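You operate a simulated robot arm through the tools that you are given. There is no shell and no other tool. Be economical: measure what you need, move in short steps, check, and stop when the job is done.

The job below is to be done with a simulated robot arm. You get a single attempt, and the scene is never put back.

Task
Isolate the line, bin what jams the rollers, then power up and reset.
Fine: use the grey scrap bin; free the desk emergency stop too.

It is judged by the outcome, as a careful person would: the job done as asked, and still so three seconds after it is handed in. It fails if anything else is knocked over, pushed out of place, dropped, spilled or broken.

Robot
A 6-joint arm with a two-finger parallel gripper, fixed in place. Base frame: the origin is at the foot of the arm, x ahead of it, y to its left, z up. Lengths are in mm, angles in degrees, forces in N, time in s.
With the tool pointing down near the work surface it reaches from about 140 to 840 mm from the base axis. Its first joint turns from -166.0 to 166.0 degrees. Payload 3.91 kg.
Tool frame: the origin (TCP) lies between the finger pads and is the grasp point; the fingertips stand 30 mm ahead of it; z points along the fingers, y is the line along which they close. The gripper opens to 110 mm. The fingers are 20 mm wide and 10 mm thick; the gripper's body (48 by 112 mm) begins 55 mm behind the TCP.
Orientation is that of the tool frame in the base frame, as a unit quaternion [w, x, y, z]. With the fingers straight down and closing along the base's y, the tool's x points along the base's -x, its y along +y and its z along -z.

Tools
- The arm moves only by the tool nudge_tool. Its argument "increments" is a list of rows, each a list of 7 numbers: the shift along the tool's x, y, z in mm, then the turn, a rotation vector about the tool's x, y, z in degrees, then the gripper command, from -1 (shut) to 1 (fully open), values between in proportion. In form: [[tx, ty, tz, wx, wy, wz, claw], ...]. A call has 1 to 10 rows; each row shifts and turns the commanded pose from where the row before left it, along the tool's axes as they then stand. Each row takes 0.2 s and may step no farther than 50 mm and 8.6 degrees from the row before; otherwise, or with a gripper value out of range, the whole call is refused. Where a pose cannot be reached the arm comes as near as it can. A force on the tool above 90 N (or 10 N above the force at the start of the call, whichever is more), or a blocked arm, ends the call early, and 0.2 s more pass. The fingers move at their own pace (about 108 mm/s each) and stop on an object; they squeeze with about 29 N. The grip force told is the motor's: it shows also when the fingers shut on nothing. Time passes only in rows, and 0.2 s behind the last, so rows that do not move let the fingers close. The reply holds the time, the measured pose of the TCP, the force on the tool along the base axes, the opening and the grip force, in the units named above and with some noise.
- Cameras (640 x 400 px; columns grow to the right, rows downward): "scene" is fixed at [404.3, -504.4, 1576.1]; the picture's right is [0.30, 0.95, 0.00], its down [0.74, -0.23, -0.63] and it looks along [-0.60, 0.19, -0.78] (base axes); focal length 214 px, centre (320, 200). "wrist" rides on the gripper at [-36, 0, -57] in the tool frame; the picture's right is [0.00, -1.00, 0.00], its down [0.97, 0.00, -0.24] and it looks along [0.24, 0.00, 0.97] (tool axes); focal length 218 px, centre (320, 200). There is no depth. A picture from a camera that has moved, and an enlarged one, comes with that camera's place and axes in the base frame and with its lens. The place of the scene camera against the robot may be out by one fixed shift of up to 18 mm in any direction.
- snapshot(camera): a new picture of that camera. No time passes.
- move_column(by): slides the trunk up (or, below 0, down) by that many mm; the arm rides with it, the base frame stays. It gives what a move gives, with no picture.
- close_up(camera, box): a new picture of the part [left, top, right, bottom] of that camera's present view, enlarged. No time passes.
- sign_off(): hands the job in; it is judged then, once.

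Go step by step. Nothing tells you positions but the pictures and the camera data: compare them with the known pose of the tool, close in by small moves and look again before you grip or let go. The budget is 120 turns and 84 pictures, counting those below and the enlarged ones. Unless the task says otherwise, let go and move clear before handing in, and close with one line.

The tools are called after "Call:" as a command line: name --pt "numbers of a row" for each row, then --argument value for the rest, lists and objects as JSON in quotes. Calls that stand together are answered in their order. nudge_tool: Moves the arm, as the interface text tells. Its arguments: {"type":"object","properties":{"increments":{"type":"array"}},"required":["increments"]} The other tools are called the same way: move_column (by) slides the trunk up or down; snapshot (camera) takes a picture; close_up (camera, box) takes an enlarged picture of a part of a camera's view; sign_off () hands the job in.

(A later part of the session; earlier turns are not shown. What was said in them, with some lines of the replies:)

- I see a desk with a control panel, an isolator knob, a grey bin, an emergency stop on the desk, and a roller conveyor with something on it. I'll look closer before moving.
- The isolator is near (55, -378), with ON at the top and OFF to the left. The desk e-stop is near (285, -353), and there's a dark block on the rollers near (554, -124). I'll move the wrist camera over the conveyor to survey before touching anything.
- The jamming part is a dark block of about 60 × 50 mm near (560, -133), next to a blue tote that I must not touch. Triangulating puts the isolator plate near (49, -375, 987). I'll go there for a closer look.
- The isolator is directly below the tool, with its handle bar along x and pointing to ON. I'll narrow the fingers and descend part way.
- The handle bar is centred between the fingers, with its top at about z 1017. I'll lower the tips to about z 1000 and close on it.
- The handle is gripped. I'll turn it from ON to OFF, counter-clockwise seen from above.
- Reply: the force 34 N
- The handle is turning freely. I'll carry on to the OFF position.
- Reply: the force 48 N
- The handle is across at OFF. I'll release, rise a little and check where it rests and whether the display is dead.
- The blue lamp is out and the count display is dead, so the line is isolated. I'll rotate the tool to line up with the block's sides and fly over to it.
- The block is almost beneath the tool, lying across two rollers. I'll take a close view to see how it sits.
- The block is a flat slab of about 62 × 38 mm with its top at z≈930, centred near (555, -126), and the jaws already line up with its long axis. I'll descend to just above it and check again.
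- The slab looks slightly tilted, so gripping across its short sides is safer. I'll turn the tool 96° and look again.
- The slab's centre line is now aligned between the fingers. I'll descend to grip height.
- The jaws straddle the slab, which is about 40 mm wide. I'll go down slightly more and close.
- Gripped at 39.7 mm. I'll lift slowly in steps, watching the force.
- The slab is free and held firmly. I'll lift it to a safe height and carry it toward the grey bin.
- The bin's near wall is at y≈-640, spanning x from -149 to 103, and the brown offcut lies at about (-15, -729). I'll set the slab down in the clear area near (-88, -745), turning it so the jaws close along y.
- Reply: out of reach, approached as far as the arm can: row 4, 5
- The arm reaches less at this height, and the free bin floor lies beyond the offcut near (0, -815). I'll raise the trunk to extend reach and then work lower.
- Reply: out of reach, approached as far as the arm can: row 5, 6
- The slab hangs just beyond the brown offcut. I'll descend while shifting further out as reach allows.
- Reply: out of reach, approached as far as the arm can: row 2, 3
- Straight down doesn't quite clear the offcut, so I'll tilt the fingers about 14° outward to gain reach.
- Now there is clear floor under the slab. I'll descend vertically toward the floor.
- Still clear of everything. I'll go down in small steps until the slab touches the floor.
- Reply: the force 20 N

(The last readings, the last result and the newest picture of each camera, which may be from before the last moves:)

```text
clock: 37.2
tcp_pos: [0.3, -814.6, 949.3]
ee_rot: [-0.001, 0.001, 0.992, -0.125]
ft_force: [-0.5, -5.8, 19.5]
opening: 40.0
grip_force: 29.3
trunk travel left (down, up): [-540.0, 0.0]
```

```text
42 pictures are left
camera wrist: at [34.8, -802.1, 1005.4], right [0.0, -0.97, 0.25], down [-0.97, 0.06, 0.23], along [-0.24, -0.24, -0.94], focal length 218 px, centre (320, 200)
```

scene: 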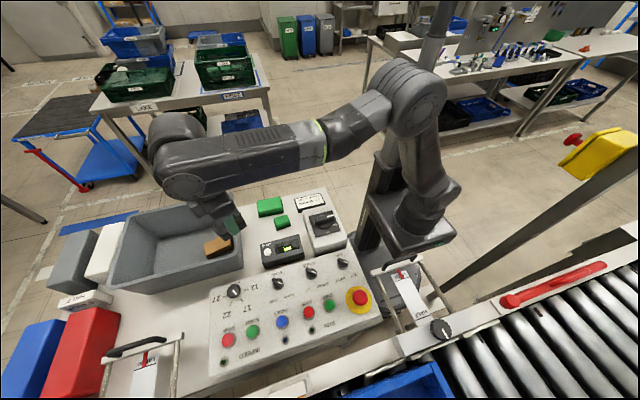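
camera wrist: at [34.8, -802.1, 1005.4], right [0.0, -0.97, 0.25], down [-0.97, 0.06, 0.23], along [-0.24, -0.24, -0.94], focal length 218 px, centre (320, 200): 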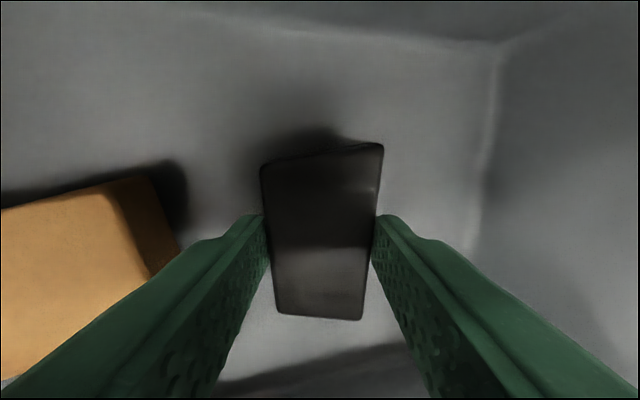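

The slab is touching the floor (20 N). I'll open modestly and lift straight up.

Call:
nudge_tool --pt "0 0 0 0 0 0 -0.1" --pt "0 0 0 0 0 0 -0.1" --pt "0 -5 -20 0 0 0 -0.1" --pt "0 -5 -20 0 0 0 -0.1" --pt "0 -8 -32 0 0 0 -0.1" --pt "0 -8 -32 0 0 0 -0.1" --pt "0 -8 -32 0 0 0 -0.1"

Call:
snapshot --camera "wrist"

```text
clock: 38.9
tcp_pos: [-1.0, -813.9, 1086.4]
ee_rot: [0.0, 0.0, 0.993, -0.121]
ft_force: [0.3, 0.6, -0.9]
opening: 49.5
grip_force: 0.0
trunk travel left (down, up): [-540.0, 0.0]
```

```text
41 pictures are left
camera wrist: at [34.4, -800.9, 1141.6], right [0.0, -0.97, 0.24], down [-0.97, 0.06, 0.23], along [-0.24, -0.23, -0.94], focal length 218 px, centre (320, 200)
```

wrist: 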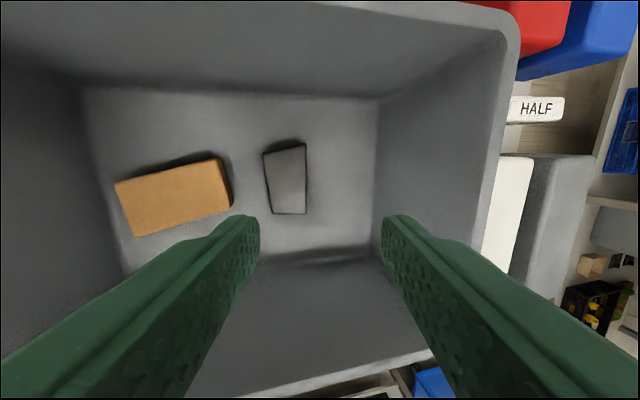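

The slab is lying in the bin beside the offcut. I'll straighten the tool, back off and check the rollers for anything else.

Call:
nudge_tool --pt "0 0 0 -7 0 0 0" --pt "0 45 0 -7 0 0 0" --pt "0 45 0 0 0 0 0" --pt "0 45 0 0 0 0 0" --pt "-10 45 0 0 0 0 0" --pt "-10 45 0 0 0 0 0" --pt "-10 45 0 0 0 0 0" --pt "-10 45 0 0 0 0 0" --pt "-10 45 0 0 0 0 0"

Call:
snapshot --camera "scene"

Call:
close_up --camera "scene" --box '[420, 260, 640, 400]'

Call:
snapshot --camera "wrist"

```text
clock: 40.9
tcp_pos: [51.5, -438.9, 1077.7]
ee_rot: [0.001, 0.0, 1.0, -0.001]
ft_force: [-0.6, 0.8, -0.2]
opening: 55.0
grip_force: 0.0
out of reach, approached as far as the arm can: row 1
trunk travel left (down, up): [-540.0, 0.0]
```

```text
40 pictures are left
```

scene: 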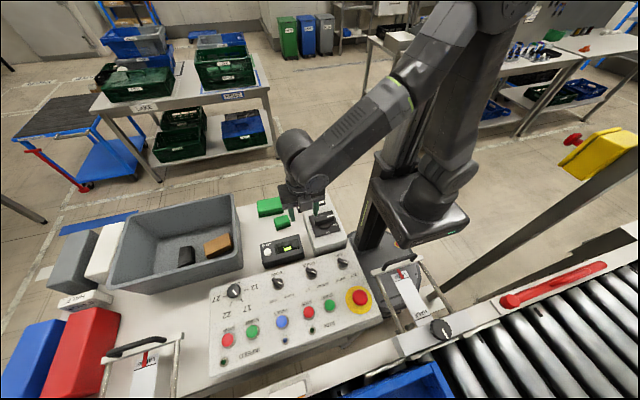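

```text
2.86 times, centred on (530, 330) of scene
camera zoom: at [404.3, -504.4, 1576.1], right [0.3, 0.95, 0.0], down [0.74, -0.23, -0.63], along [-0.6, 0.19, -0.78], focal length 613 px, centre (-280, -171)
```

zoom: 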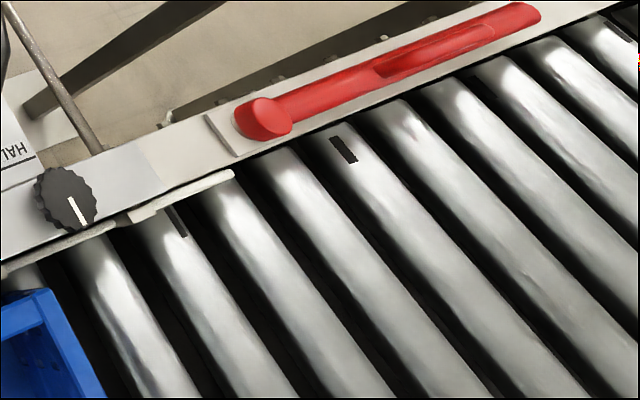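

```text
38 pictures are left
camera wrist: at [87.3, -440.0, 1135.0], right [0.0, -1.0, 0.0], down [-0.97, 0.0, 0.24], along [-0.24, 0.0, -0.97], focal length 218 px, centre (320, 200)
```

wrist: 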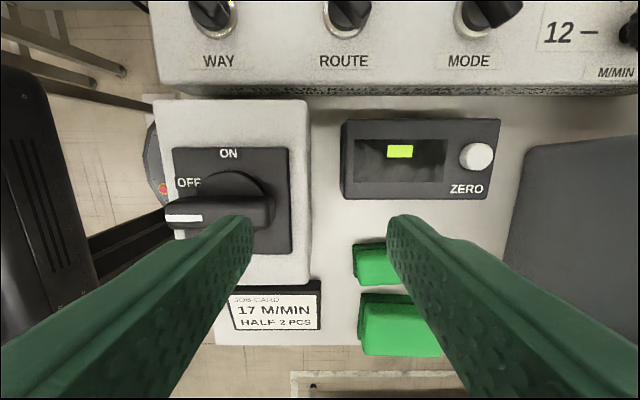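

The rollers are clear and the bin holds both pieces. Next I'll power up by aligning the jaws over the isolator handle with a 90° rotation.

Call:
nudge_tool --pt "1 32 0 0 0 -8.5 0" --pt "1 32 0 0 0 -1 0"

Call:
nudge_tool --pt "0 0 0 0 0 -8.5 0" --pt "0 0 0 0 0 -8.5 0" --pt "0 0 0 0 0 -8.5 0" --pt "0 0 0 0 0 -8.5 0" --pt "0 0 0 0 0 -8.5 0" --pt "0 0 0 0 0 -8.5 0" --pt "0 0 0 0 0 -8.5 0" --pt "0 0 0 0 0 -8.5 0" --pt "0 0 0 0 0 -8.5 0" --pt "0 0 0 0 0 -4 0"

Call:
snapshot --camera "wrist"

```text
clock: 41.5
tcp_pos: [47.7, -374.8, 1077.5]
ee_rot: [-0.001, -0.083, 0.997, 0.0]
ft_force: [-0.3, 0.4, 1.1]
opening: 55.0
grip_force: 0.0
trunk travel left (down, up): [-540.0, 0.0]
```

```text
clock: 43.6
tcp_pos: [43.8, -376.1, 1078.1]
ee_rot: [0.0, 0.708, -0.706, -0.001]
ft_force: [0.7, 0.0, 0.5]
opening: 55.0
grip_force: 0.0
trunk travel left (down, up): [-540.0, 0.0]
```

```text
37 pictures are left
camera wrist: at [43.8, -340.0, 1135.6], right [1.0, 0.0, 0.0], down [0.0, -0.97, 0.24], along [0.0, -0.24, -0.97], focal length 218 px, centre (320, 200)
```

wrist: 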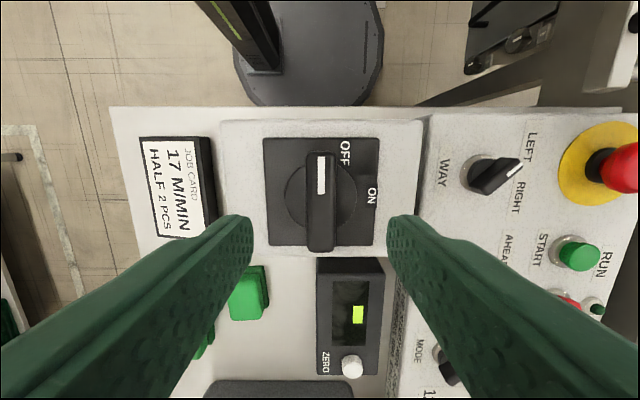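

The bar is exactly centred. I'll shift 4 mm along it, descend and grip.

Call:
nudge_tool --pt "-4 0 25 0 0 0 0" --pt "0 0 25 0 0 0 0" --pt "0 0 0 0 0 0 -1" --pt "0 0 0 0 0 0 -1" --pt "0 0 0 0 0 0 -1"

Call:
nudge_tool --pt "0 0 0 0 0 8.5 -1" --pt "0 0 0 0 0 8.5 -1" --pt "0 0 0 0 0 8.5 -1" --pt "0 0 0 0 0 8.5 -1" --pt "0 0 0 0 0 8.5 -1" --pt "0 0 0 0 0 8.5 -1"

```text
clock: 44.9
tcp_pos: [45.1, -373.3, 1026.1]
ee_rot: [0.0, -0.707, 0.707, -0.001]
ft_force: [4.8, -1.4, -7.4]
opening: 18.9
grip_force: 45.2
trunk travel left (down, up): [-540.0, 0.0]
```

```text
clock: 46.2
tcp_pos: [46.4, -372.4, 1027.1]
ee_rot: [0.0, -0.333, 0.943, -0.001]
ft_force: [25.7, -8.5, -2.2]
opening: 19.0
grip_force: 44.5
trunk travel left (down, up): [-540.0, 0.0]
```

Call:
nudge_tool --pt "0 0 0 0 0 8.5 -1" --pt "0 0 0 0 0 8.5 -1" --pt "0 0 0 0 0 8.5 -1" --pt "0 0 0 0 0 8.5 -1" --pt "0 0 0 0 0 5 -1" --pt "0 0 0 0 0 0 -1"

Call:
nudge_tool --pt "0 0 0 0 0 0 0" --pt "0 0 0 0 0 0 0" --pt "0 0 -40 0 0 0 0" --pt "0 0 -40 0 0 0 0" --pt "-40 0 -40 0 0 0 0"

Call:
snapshot --camera "wrist"

```text
clock: 47.6
tcp_pos: [47.0, -374.4, 1026.6]
ee_rot: [-0.002, 0.001, 1.0, 0.0]
ft_force: [31.7, -25.7, -8.8]
opening: 18.9
grip_force: 44.8
trunk travel left (down, up): [-540.0, 0.0]
```

```text
refused: row 5 steps farther than a row can; nothing moved
```

```text
36 pictures are left
camera wrist: at [83.1, -375.9, 1083.5], right [0.0, -1.0, 0.0], down [-0.97, 0.0, 0.24], along [-0.24, 0.0, -0.97], focal length 218 px, centre (320, 200)
```

wrist: 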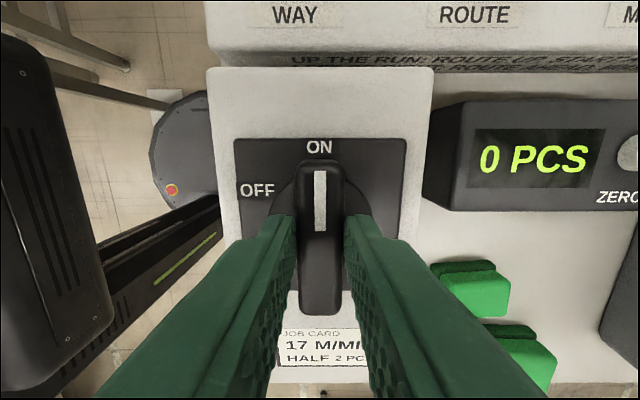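

Power is back on, as the display shows 0 PCS. I'll release, rise, and move over the desk emergency stop to see whether it's latched.

Call:
nudge_tool --pt "0 0 0 0 0 0 0" --pt "0 0 0 0 0 0 0" --pt "0 0 -40 0 0 0 0.5" --pt "0 0 -40 0 0 0 0.5" --pt "0 0 -40 0 0 0 0.5" --pt "-46 4 0 0 0 0 0.5" --pt "-46 4 0 0 0 0 0.5" --pt "-46 4 0 0 0 0 0.5" --pt "-46 4 0 0 0 0 0.5" --pt "-30 4 0 0 0 0 0.5"

Call:
snapshot --camera "wrist"

Call:
close_up --camera "scene" --box '[210, 250, 400, 370]'

```text
clock: 49.9
tcp_pos: [257.7, -350.7, 1148.4]
ee_rot: [0.001, 0.0, 1.0, 0.001]
ft_force: [0.4, -0.2, 0.6]
opening: 82.4
grip_force: 0.0
trunk travel left (down, up): [-540.0, 0.0]
```

```text
35 pictures are left
camera wrist: at [294.2, -351.2, 1205.9], right [0.0, -1.0, 0.0], down [-0.97, 0.0, 0.24], along [-0.24, 0.0, -0.97], focal length 218 px, centre (320, 200)
```

wrist: 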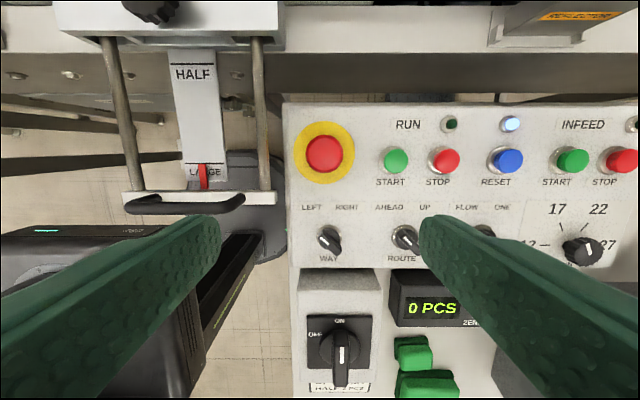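

```text
3.33 times, centred on (305, 310) of scene
camera zoom: at [404.3, -504.4, 1576.1], right [0.3, 0.95, 0.0], down [0.74, -0.23, -0.63], along [-0.6, 0.19, -0.78], focal length 715 px, centre (370, -167)
```

zoom: 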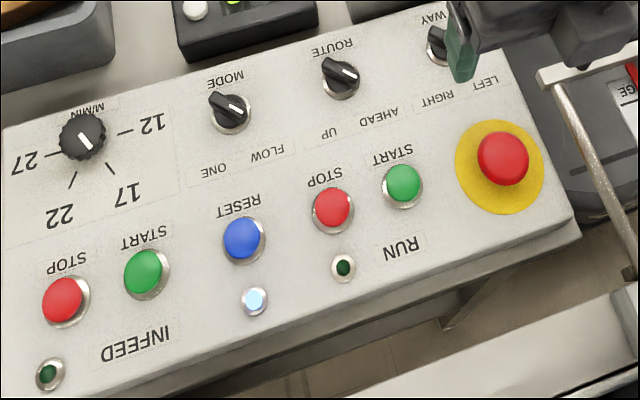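

The blue reset lamp is lit. I'll look at the e-stop head up close for markings.

Call:
nudge_tool --pt "-14 -5 35 0 0 0 0.3" --pt "0 0 35 0 0 0 0.3" --pt "0 0 10 0 0 0 0.3"

Call:
snapshot --camera "wrist"

Call:
close_up --camera "wrist" --box '[260, 100, 380, 200]'

Call:
close_up --camera "scene" --box '[320, 260, 400, 320]'

```text
clock: 50.6
tcp_pos: [271.3, -355.6, 1068.1]
ee_rot: [0.0, -0.001, 1.0, -0.001]
ft_force: [0.0, 0.3, -0.3]
opening: 71.6
grip_force: 0.1
trunk travel left (down, up): [-540.0, 0.0]
```

```text
33 pictures are left
camera wrist: at [306.6, -356.6, 1125.6], right [0.0, -1.0, 0.0], down [-0.97, 0.0, 0.24], along [-0.24, 0.0, -0.97], focal length 218 px, centre (320, 200)
```

wrist: 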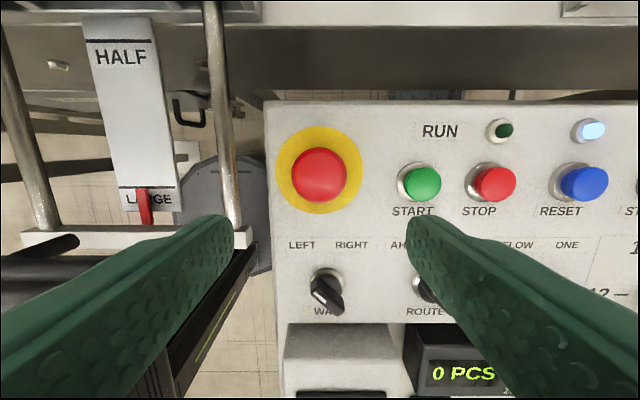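

```text
4.00 times, centred on (320, 150) of wrist
camera zoom: at [306.6, -356.6, 1125.6], right [0.0, -1.0, 0.0], down [-0.97, 0.0, 0.24], along [-0.24, 0.0, -0.97], focal length 873 px, centre (320, 400)
```

zoom: 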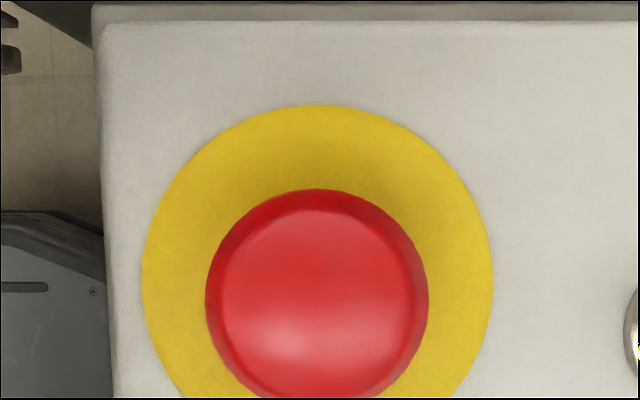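

```text
6.67 times, centred on (360, 290) of scene
camera zoom: at [404.3, -504.4, 1576.1], right [0.3, 0.95, 0.0], down [0.74, -0.23, -0.63], along [-0.6, 0.19, -0.78], focal length 1430 px, centre (53, -400)
```

zoom: 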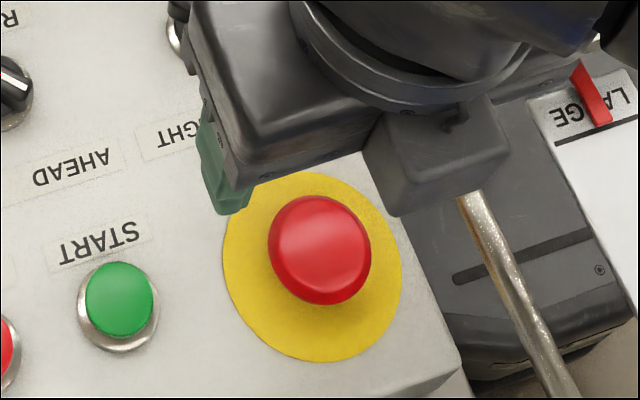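

The head is a plain mushroom of about 40 mm at (286, -356), with its top near z 965. I'll line up over it and come down near it.

Call:
nudge_tool --pt "-15 0 0 0 0 0 0.1" --pt "0 0 35 0 0 0 0.1" --pt "0 0 35 0 0 0 0.1"

Call:
snapshot --camera "wrist"

Call:
close_up --camera "scene" --box '[310, 250, 410, 330]'

```text
clock: 51.5
tcp_pos: [284.8, -354.4, 998.3]
ee_rot: [0.0, 0.0, 1.0, 0.0]
ft_force: [0.5, 0.5, -1.0]
opening: 60.5
grip_force: 0.0
trunk travel left (down, up): [-540.0, 0.0]
```

```text
30 pictures are left
camera wrist: at [320.5, -356.1, 1056.3], right [0.0, -1.0, 0.0], down [-0.97, 0.0, 0.24], along [-0.24, 0.0, -0.97], focal length 218 px, centre (320, 200)
```

wrist: 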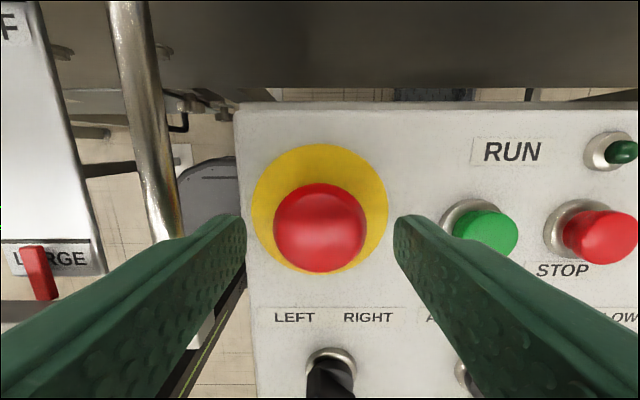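

```text
5.00 times, centred on (360, 290) of scene
camera zoom: at [404.3, -504.4, 1576.1], right [0.3, 0.95, 0.0], down [0.74, -0.23, -0.63], along [-0.6, 0.19, -0.78], focal length 1072 px, centre (120, -250)
```

zoom: 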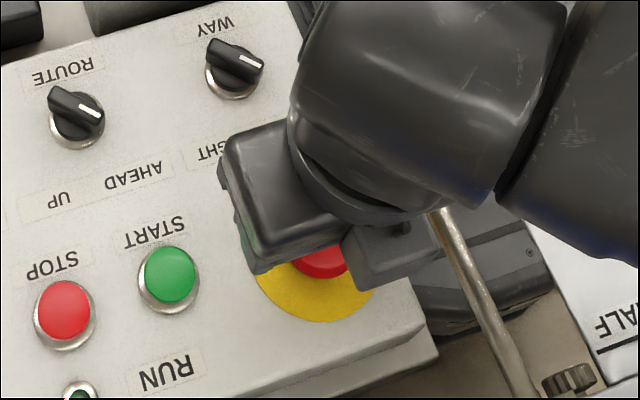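

The head's rim is at about z 965, with the panel ring at z≈948 and tilted roughly 5°. I'll match that tilt, lower the tips to just above the ring and grip.

Call:
nudge_tool --pt "0 0 6 0 -5 0 0.1" --pt "0 0 7 0 0 0 0.1" --pt "0 0 0 0 0 0 -1" --pt "0 0 0 0 0 0 -1" --pt "0 0 0 0 0 0 -1"

Call:
snapshot --camera "wrist"

```text
clock: 52.6
tcp_pos: [287.7, -354.9, 984.5]
ee_rot: [0.044, 0.0, 0.999, -0.001]
ft_force: [2.0, 7.7, -1.1]
opening: 39.3
grip_force: 45.2
trunk travel left (down, up): [-540.0, 0.0]
```

```text
28 pictures are left
camera wrist: at [317.8, -356.0, 1045.7], right [0.0, -1.0, 0.0], down [-0.99, 0.0, 0.15], along [-0.15, 0.0, -0.99], focal length 218 px, centre (320, 200)
```

wrist: 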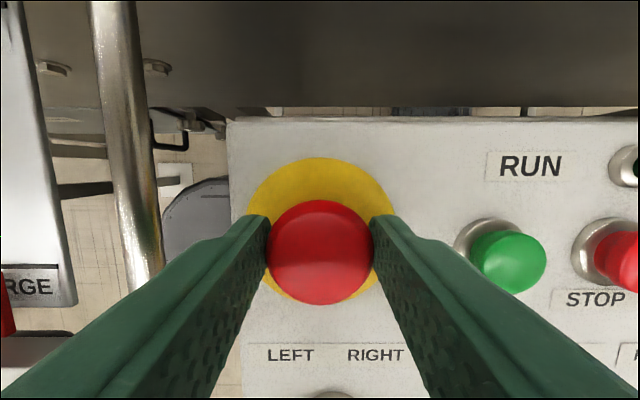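

Gripped across the diameter (39.3 mm). I'll twist clockwise to release.

Call:
nudge_tool --pt "0 0 0 0 0 8 -1" --pt "0 0 0 0 0 8 -1" --pt "0 0 0 0 0 8 -1" --pt "0 0 0 0 0 8 -1"

Call:
snapshot --camera "wrist"

```text
clock: 53.6
tcp_pos: [286.9, -357.1, 984.7]
ee_rot: [0.043, 0.277, 0.96, 0.01]
ft_force: [-2.2, -7.3, 5.2]
opening: 39.5
grip_force: 44.6
trunk travel left (down, up): [-540.0, 0.0]
```

```text
27 pictures are left
camera wrist: at [312.2, -377.2, 1044.3], right [-0.53, -0.85, -0.05], down [-0.84, 0.52, 0.17], along [-0.12, 0.13, -0.99], focal length 218 px, centre (320, 200)
```

wrist: 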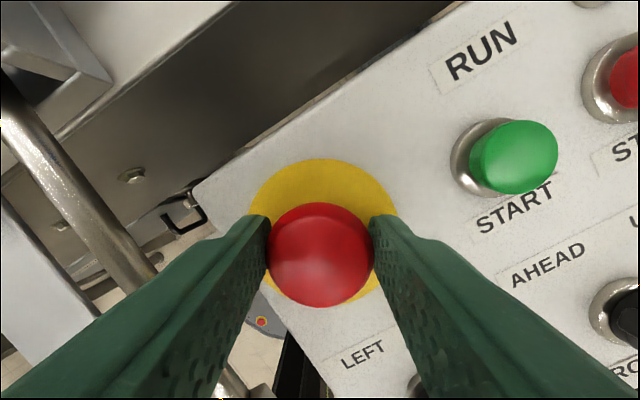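

Call:
nudge_tool --pt "0 0 0 0 0 8 -1" --pt "0 0 0 0 0 8 -1" --pt "0 0 0 0 0 8 -1" --pt "0 0 0 0 0 8 -1"

Call:
snapshot --camera "wrist"

Call:
close_up --camera "scene" --box '[210, 250, 400, 370]'

```text
clock: 54.6
tcp_pos: [285.8, -356.9, 984.4]
ee_rot: [0.037, 0.53, 0.847, 0.024]
ft_force: [-21.6, -22.4, -0.9]
opening: 39.7
grip_force: 45.1
trunk travel left (down, up): [-540.0, 0.0]
```

```text
26 pictures are left
camera wrist: at [295.6, -391.4, 1042.3], right [-0.9, -0.44, -0.08], down [-0.44, 0.87, 0.2], along [-0.02, 0.22, -0.98], focal length 218 px, centre (320, 200)
```

wrist: 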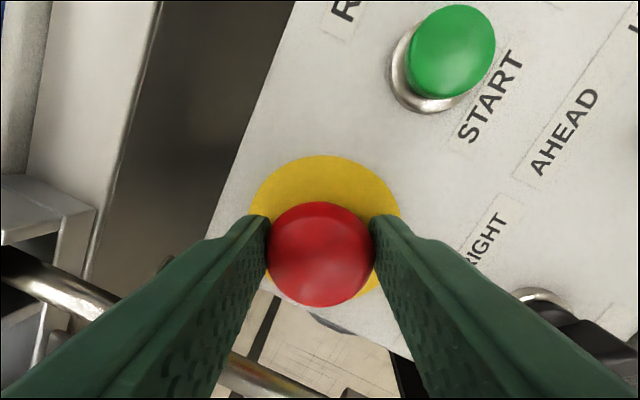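

```text
3.33 times, centred on (305, 310) of scene
camera zoom: at [404.3, -504.4, 1576.1], right [0.3, 0.95, 0.0], down [0.74, -0.23, -0.63], along [-0.6, 0.19, -0.78], focal length 715 px, centre (370, -167)
```

zoom: 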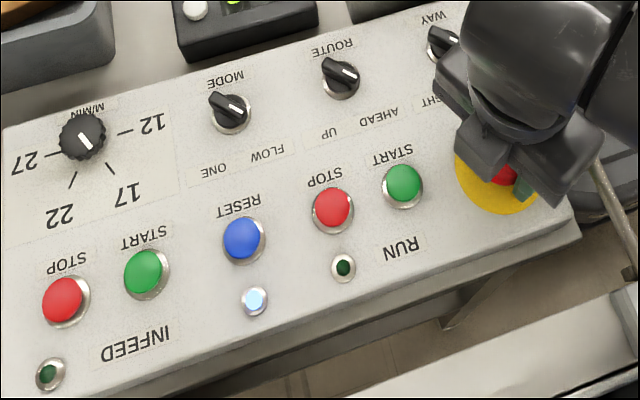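

It has turned about 64°. I'll open, rise and see whether the head has come out.

Call:
nudge_tool --pt "0 0 0 0 0 0 0.1" --pt "0 0 0 0 0 0 0.1" --pt "0 0 -40 0 0 0 0.1" --pt "0 0 -40 0 0 0 0.1" --pt "0 0 0 0 0 -8 0.1" --pt "0 0 0 0 0 -8 0.1" --pt "0 0 0 0 0 -8 0.1" --pt "0 0 0 0 0 -8 0.1"

Call:
nudge_tool --pt "0 0 0 0 0 -8 0.1" --pt "0 0 0 0 0 -8 0.1" --pt "0 0 0 0 0 -8 0.1" --pt "0 0 0 0 0 -8 0.1" --pt "15 0 0 0 5 0 0.1"

Call:
snapshot --camera "wrist"

Call:
close_up --camera "scene" --box '[320, 260, 400, 320]'

```text
clock: 56.5
tcp_pos: [281.0, -357.1, 1063.4]
ee_rot: [0.041, 0.274, 0.961, 0.013]
ft_force: [-0.8, 0.0, 1.1]
opening: 60.4
grip_force: 0.1
trunk travel left (down, up): [-540.0, 0.0]
```

```text
clock: 57.6
tcp_pos: [264.5, -354.9, 1063.3]
ee_rot: [0.0, -0.001, 1.0, 0.001]
ft_force: [0.3, 0.3, -0.4]
opening: 60.3
grip_force: 0.1
trunk travel left (down, up): [-540.0, 0.0]
```

```text
24 pictures are left
camera wrist: at [300.8, -356.6, 1120.3], right [0.0, -1.0, 0.0], down [-0.97, 0.0, 0.24], along [-0.24, 0.0, -0.97], focal length 218 px, centre (320, 200)
```

wrist: 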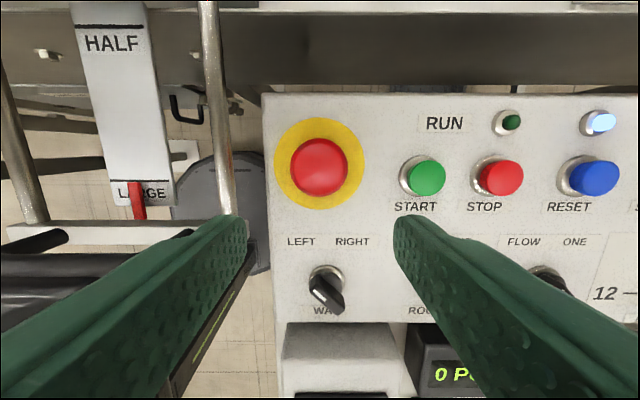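

```text
6.67 times, centred on (360, 290) of scene
camera zoom: at [404.3, -504.4, 1576.1], right [0.3, 0.95, 0.0], down [0.74, -0.23, -0.63], along [-0.6, 0.19, -0.78], focal length 1430 px, centre (53, -400)
```

zoom: 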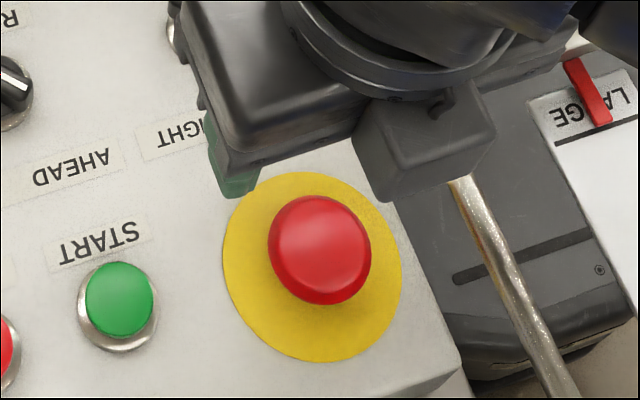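

The head hasn't moved: its outline in the scene view is identical. I'll grip it again and try pulling it out along its axis.

Call:
nudge_tool --pt "-22 0 35 0 0 0 0.1" --pt "0 0 36 0 -5 0 0.1" --pt "0 0 8 0 0 0 0.1" --pt "0 0 0 0 0 0 -1" --pt "0 0 0 0 0 0 -1" --pt "0 0 0 0 0 0 -1"

Call:
nudge_tool --pt "0 0 -3 0 0 0 -1" --pt "0 0 -3 0 0 0 -1" --pt "0 0 -3 0 0 0 -1"

Call:
close_up --camera "wrist" --box '[220, 130, 420, 330]'

```text
clock: 59.0
tcp_pos: [290.6, -355.0, 982.9]
ee_rot: [0.044, 0.0, 0.999, 0.001]
ft_force: [4.1, -3.2, 0.4]
opening: 39.6
grip_force: 44.7
trunk travel left (down, up): [-540.0, 0.0]
```

```text
clock: 59.9
tcp_pos: [291.1, -355.2, 991.6]
ee_rot: [0.043, -0.001, 0.999, 0.0]
ft_force: [15.5, 0.0, 3.8]
opening: 39.7
grip_force: 44.3
trunk travel left (down, up): [-540.0, 0.0]
```

```text
2.00 times, centred on (320, 230) of wrist
camera zoom: at [321.3, -355.8, 1052.7], right [0.0, -1.0, 0.0], down [-0.99, 0.0, 0.16], along [-0.16, 0.0, -0.99], focal length 436 px, centre (320, 140)
```

zoom: 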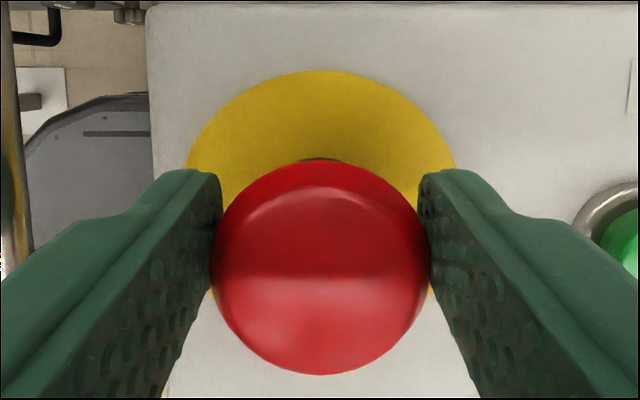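

The head moved up with the gripper and a dark stem shows beneath it. I'll release and check that it stays out.

Call:
nudge_tool --pt "0 0 0 0 0 0 0.1" --pt "0 0 0 0 0 0 0.1" --pt "0 0 -40 0 0 0 0.1" --pt "0 0 -38 0 0 0 0.1" --pt "16 0 0 0 5 0 0.1"

Call:
close_up --camera "scene" --box '[320, 260, 400, 320]'

Call:
snapshot --camera "wrist"

```text
clock: 61.0
tcp_pos: [264.9, -355.4, 1068.2]
ee_rot: [-0.001, 0.001, 1.0, 0.0]
ft_force: [-0.6, -0.2, 0.7]
opening: 60.7
grip_force: 0.1
trunk travel left (down, up): [-540.0, 0.0]
```

```text
6.67 times, centred on (360, 290) of scene
camera zoom: at [404.3, -504.4, 1576.1], right [0.3, 0.95, 0.0], down [0.74, -0.23, -0.63], along [-0.6, 0.19, -0.78], focal length 1430 px, centre (53, -400)
```

zoom: 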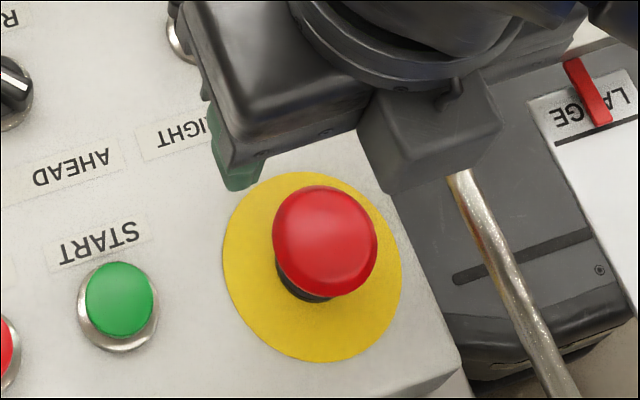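

```text
20 pictures are left
camera wrist: at [300.4, -355.8, 1126.4], right [0.0, -1.0, 0.0], down [-0.97, 0.0, 0.24], along [-0.24, 0.0, -0.97], focal length 218 px, centre (320, 200)
```

wrist: 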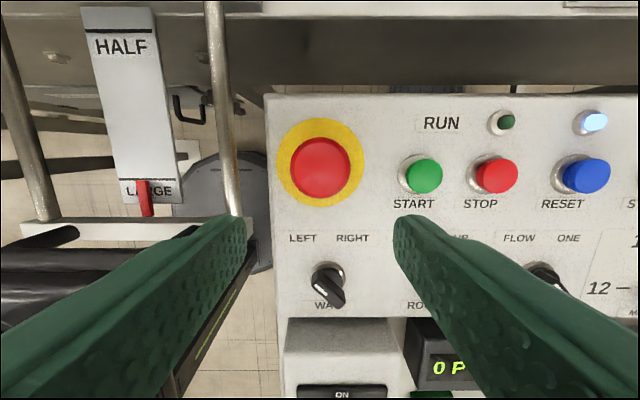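

The e-stop head is now out with its stem showing, so it's freed. Next is the blue RESET button near (278, -561, 958); I'll close the fingers and move over it.

Call:
nudge_tool --pt "0 -41 0 0 0 0 -1" --pt "0 -41 0 0 0 0 -1" --pt "0 -41 0 0 0 0 -1" --pt "0 -41 0 0 0 0 -1" --pt "0 -41 0 0 0 0 -1"

Call:
snapshot --camera "wrist"

```text
clock: 62.2
tcp_pos: [265.3, -560.5, 1065.8]
ee_rot: [0.0, 0.0, 1.0, 0.001]
ft_force: [-0.7, -0.7, 0.8]
opening: 0.0
grip_force: 28.7
trunk travel left (down, up): [-540.0, 0.0]
```

```text
19 pictures are left
camera wrist: at [300.6, -561.0, 1124.1], right [0.0, -1.0, 0.0], down [-0.97, 0.0, 0.24], along [-0.24, 0.0, -0.97], focal length 218 px, centre (320, 200)
```

wrist: 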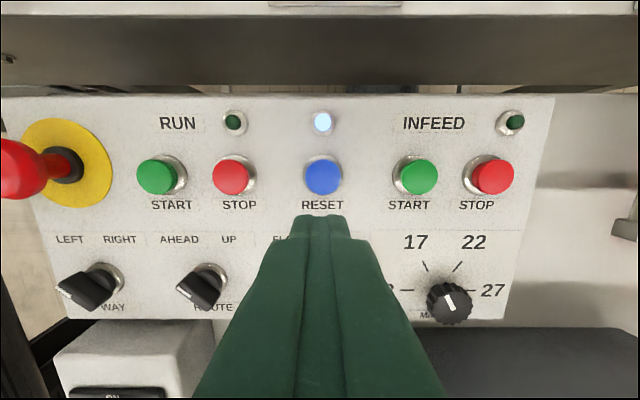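

Blue RESET is at (278, -563). I'll line up and come down to just above it.

Call:
nudge_tool --pt "-13 -2.5 30 0 0 0 -1" --pt "0 0 35 0 0 0 -1" --pt "0 0 0 0 0 0 -1"

Call:
snapshot --camera "wrist"

Call:
close_up --camera "scene" --box '[230, 270, 350, 360]'

```text
clock: 63.0
tcp_pos: [279.0, -564.0, 1004.5]
ee_rot: [0.0, 0.0, 1.0, 0.0]
ft_force: [-0.2, 0.1, -0.3]
opening: 0.0
grip_force: 28.9
trunk travel left (down, up): [-540.0, 0.0]
```

```text
18 pictures are left
camera wrist: at [314.9, -564.6, 1061.9], right [0.0, -1.0, 0.0], down [-0.97, 0.0, 0.24], along [-0.24, 0.0, -0.97], focal length 218 px, centre (320, 200)
```

wrist: 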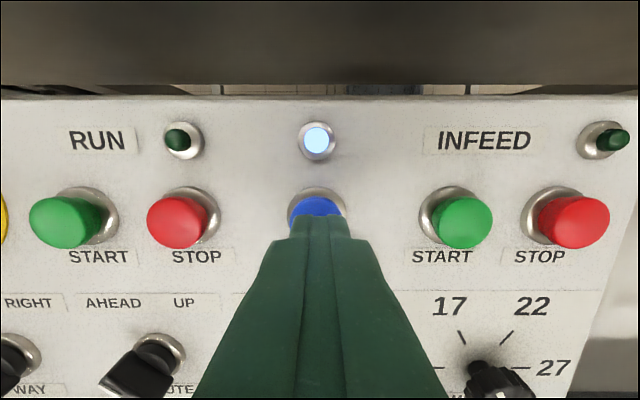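

```text
4.44 times, centred on (290, 315) of scene
camera zoom: at [404.3, -504.4, 1576.1], right [0.3, 0.95, 0.0], down [0.74, -0.23, -0.63], along [-0.6, 0.19, -0.78], focal length 953 px, centre (453, -311)
```

zoom: 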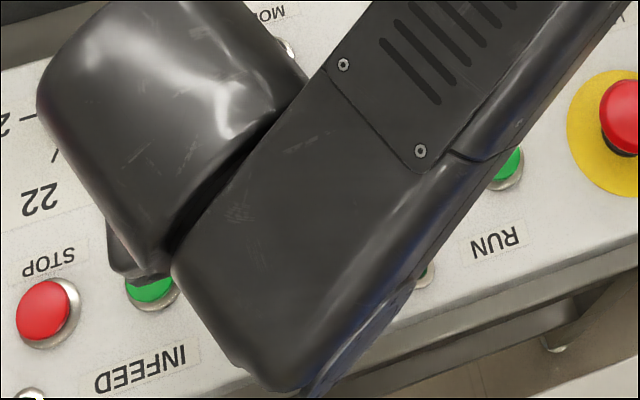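

Aligned. I'll press down in small steps and watch the force.

Call:
nudge_tool --pt "0 1 10 0 0 0 -1" --pt "0 0 4 0 0 0 -1" --pt "0 0 3 0 0 0 -1"

```text
clock: 63.9
tcp_pos: [277.4, -563.3, 987.2]
ee_rot: [0.0, -0.001, 1.0, 0.0]
ft_force: [0.0, -1.7, 5.5]
opening: 0.0
grip_force: 28.9
trunk travel left (down, up): [-540.0, 0.0]
```

Contact at 5.5 N. I'll press further.

Call:
nudge_tool --pt "0 0 2 0 0 0 -1" --pt "0 0 2 0 0 0 -1" --pt "0 0 0 0 0 0 -1"

Call:
close_up --camera "wrist" --box '[220, 80, 420, 280]'

```text
clock: 64.7
tcp_pos: [277.9, -563.0, 984.1]
ee_rot: [0.0, -0.001, 1.0, -0.002]
ft_force: [0.4, -0.4, 20.9]
opening: 0.0
grip_force: 29.4
trunk travel left (down, up): [-540.0, 0.0]
```

```text
2.00 times, centred on (320, 180) of wrist
camera zoom: at [313.3, -563.2, 1042.2], right [0.0, -1.0, 0.0], down [-0.97, 0.0, 0.24], along [-0.24, 0.0, -0.97], focal length 436 px, centre (320, 240)
```

zoom: 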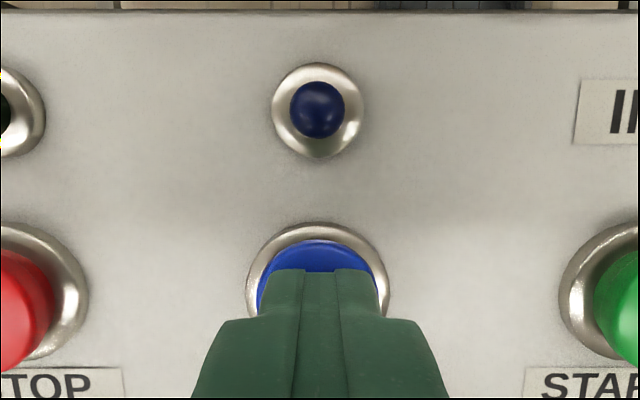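

The lamp went out, so the reset was accepted. I'll lift clear and verify everything.

Call:
nudge_tool --pt "0 0 -10 0 0 0 -1" --pt "0 0 -40 0 0 0 -1" --pt "0 0 -45 0 0 0 -1" --pt "0 0 -45 0 0 0 -1" --pt "40 0 -20 0 0 0 -1" --pt "45 0 0 0 0 0 -1" --pt "45 0 0 0 0 0 -1" --pt "45 0 0 0 0 0 -1" --pt "0 0 0 0 0 0 -1"

Call:
snapshot --camera "wrist"

Call:
snapshot --camera "scene"

Call:
close_up --camera "scene" --box '[200, 180, 400, 380]'

```text
clock: 66.7
tcp_pos: [103.7, -562.1, 1141.4]
ee_rot: [0.0, 0.001, 1.0, -0.001]
ft_force: [0.1, 0.7, -0.1]
opening: 0.0
grip_force: 28.4
trunk travel left (down, up): [-540.0, 0.0]
```

```text
15 pictures are left
camera wrist: at [138.9, -563.3, 1198.9], right [0.0, -1.0, 0.0], down [-0.97, 0.0, 0.24], along [-0.24, 0.0, -0.97], focal length 218 px, centre (320, 200)
```

wrist: 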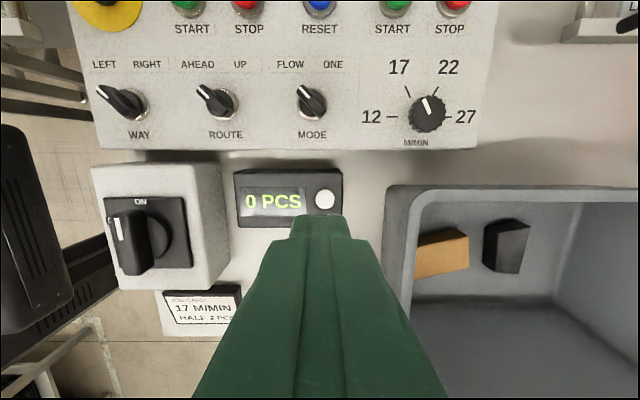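

```text
14 pictures are left
```

scene: 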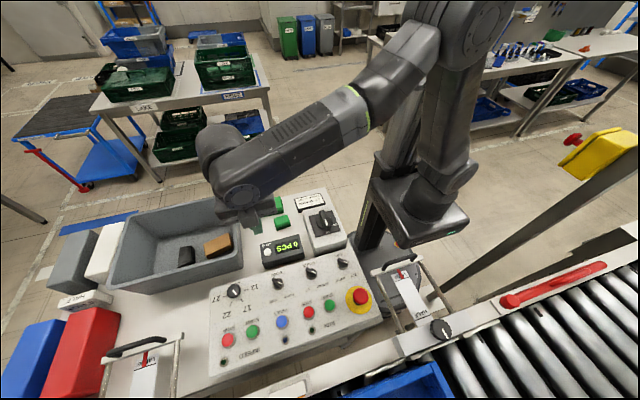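

```text
2.00 times, centred on (300, 280) of scene
camera zoom: at [404.3, -504.4, 1576.1], right [0.3, 0.95, 0.0], down [0.74, -0.23, -0.63], along [-0.6, 0.19, -0.78], focal length 429 px, centre (360, 40)
```

zoom: 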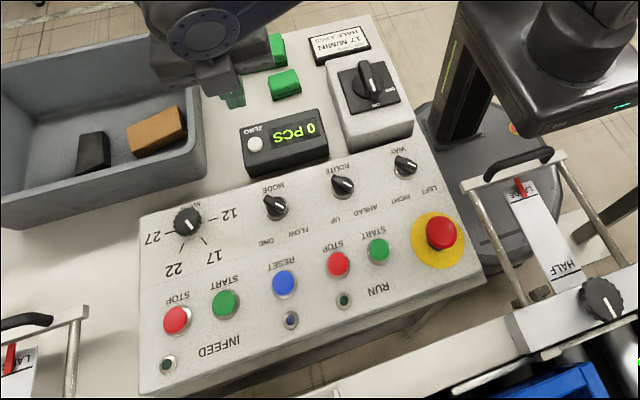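

Everything checks out: isolator ON, fault lamp out, e-stop out, slab in the grey bin, rollers clear, nothing else moved and the arm clear. I'm handing in.

Call:
sign_off

```text
The job is handed in.
```

The line was isolated and the jammed slab put in the grey scrap bin; power is back on, the desk emergency stop is freed, and the reset was accepted (its lamp went out).
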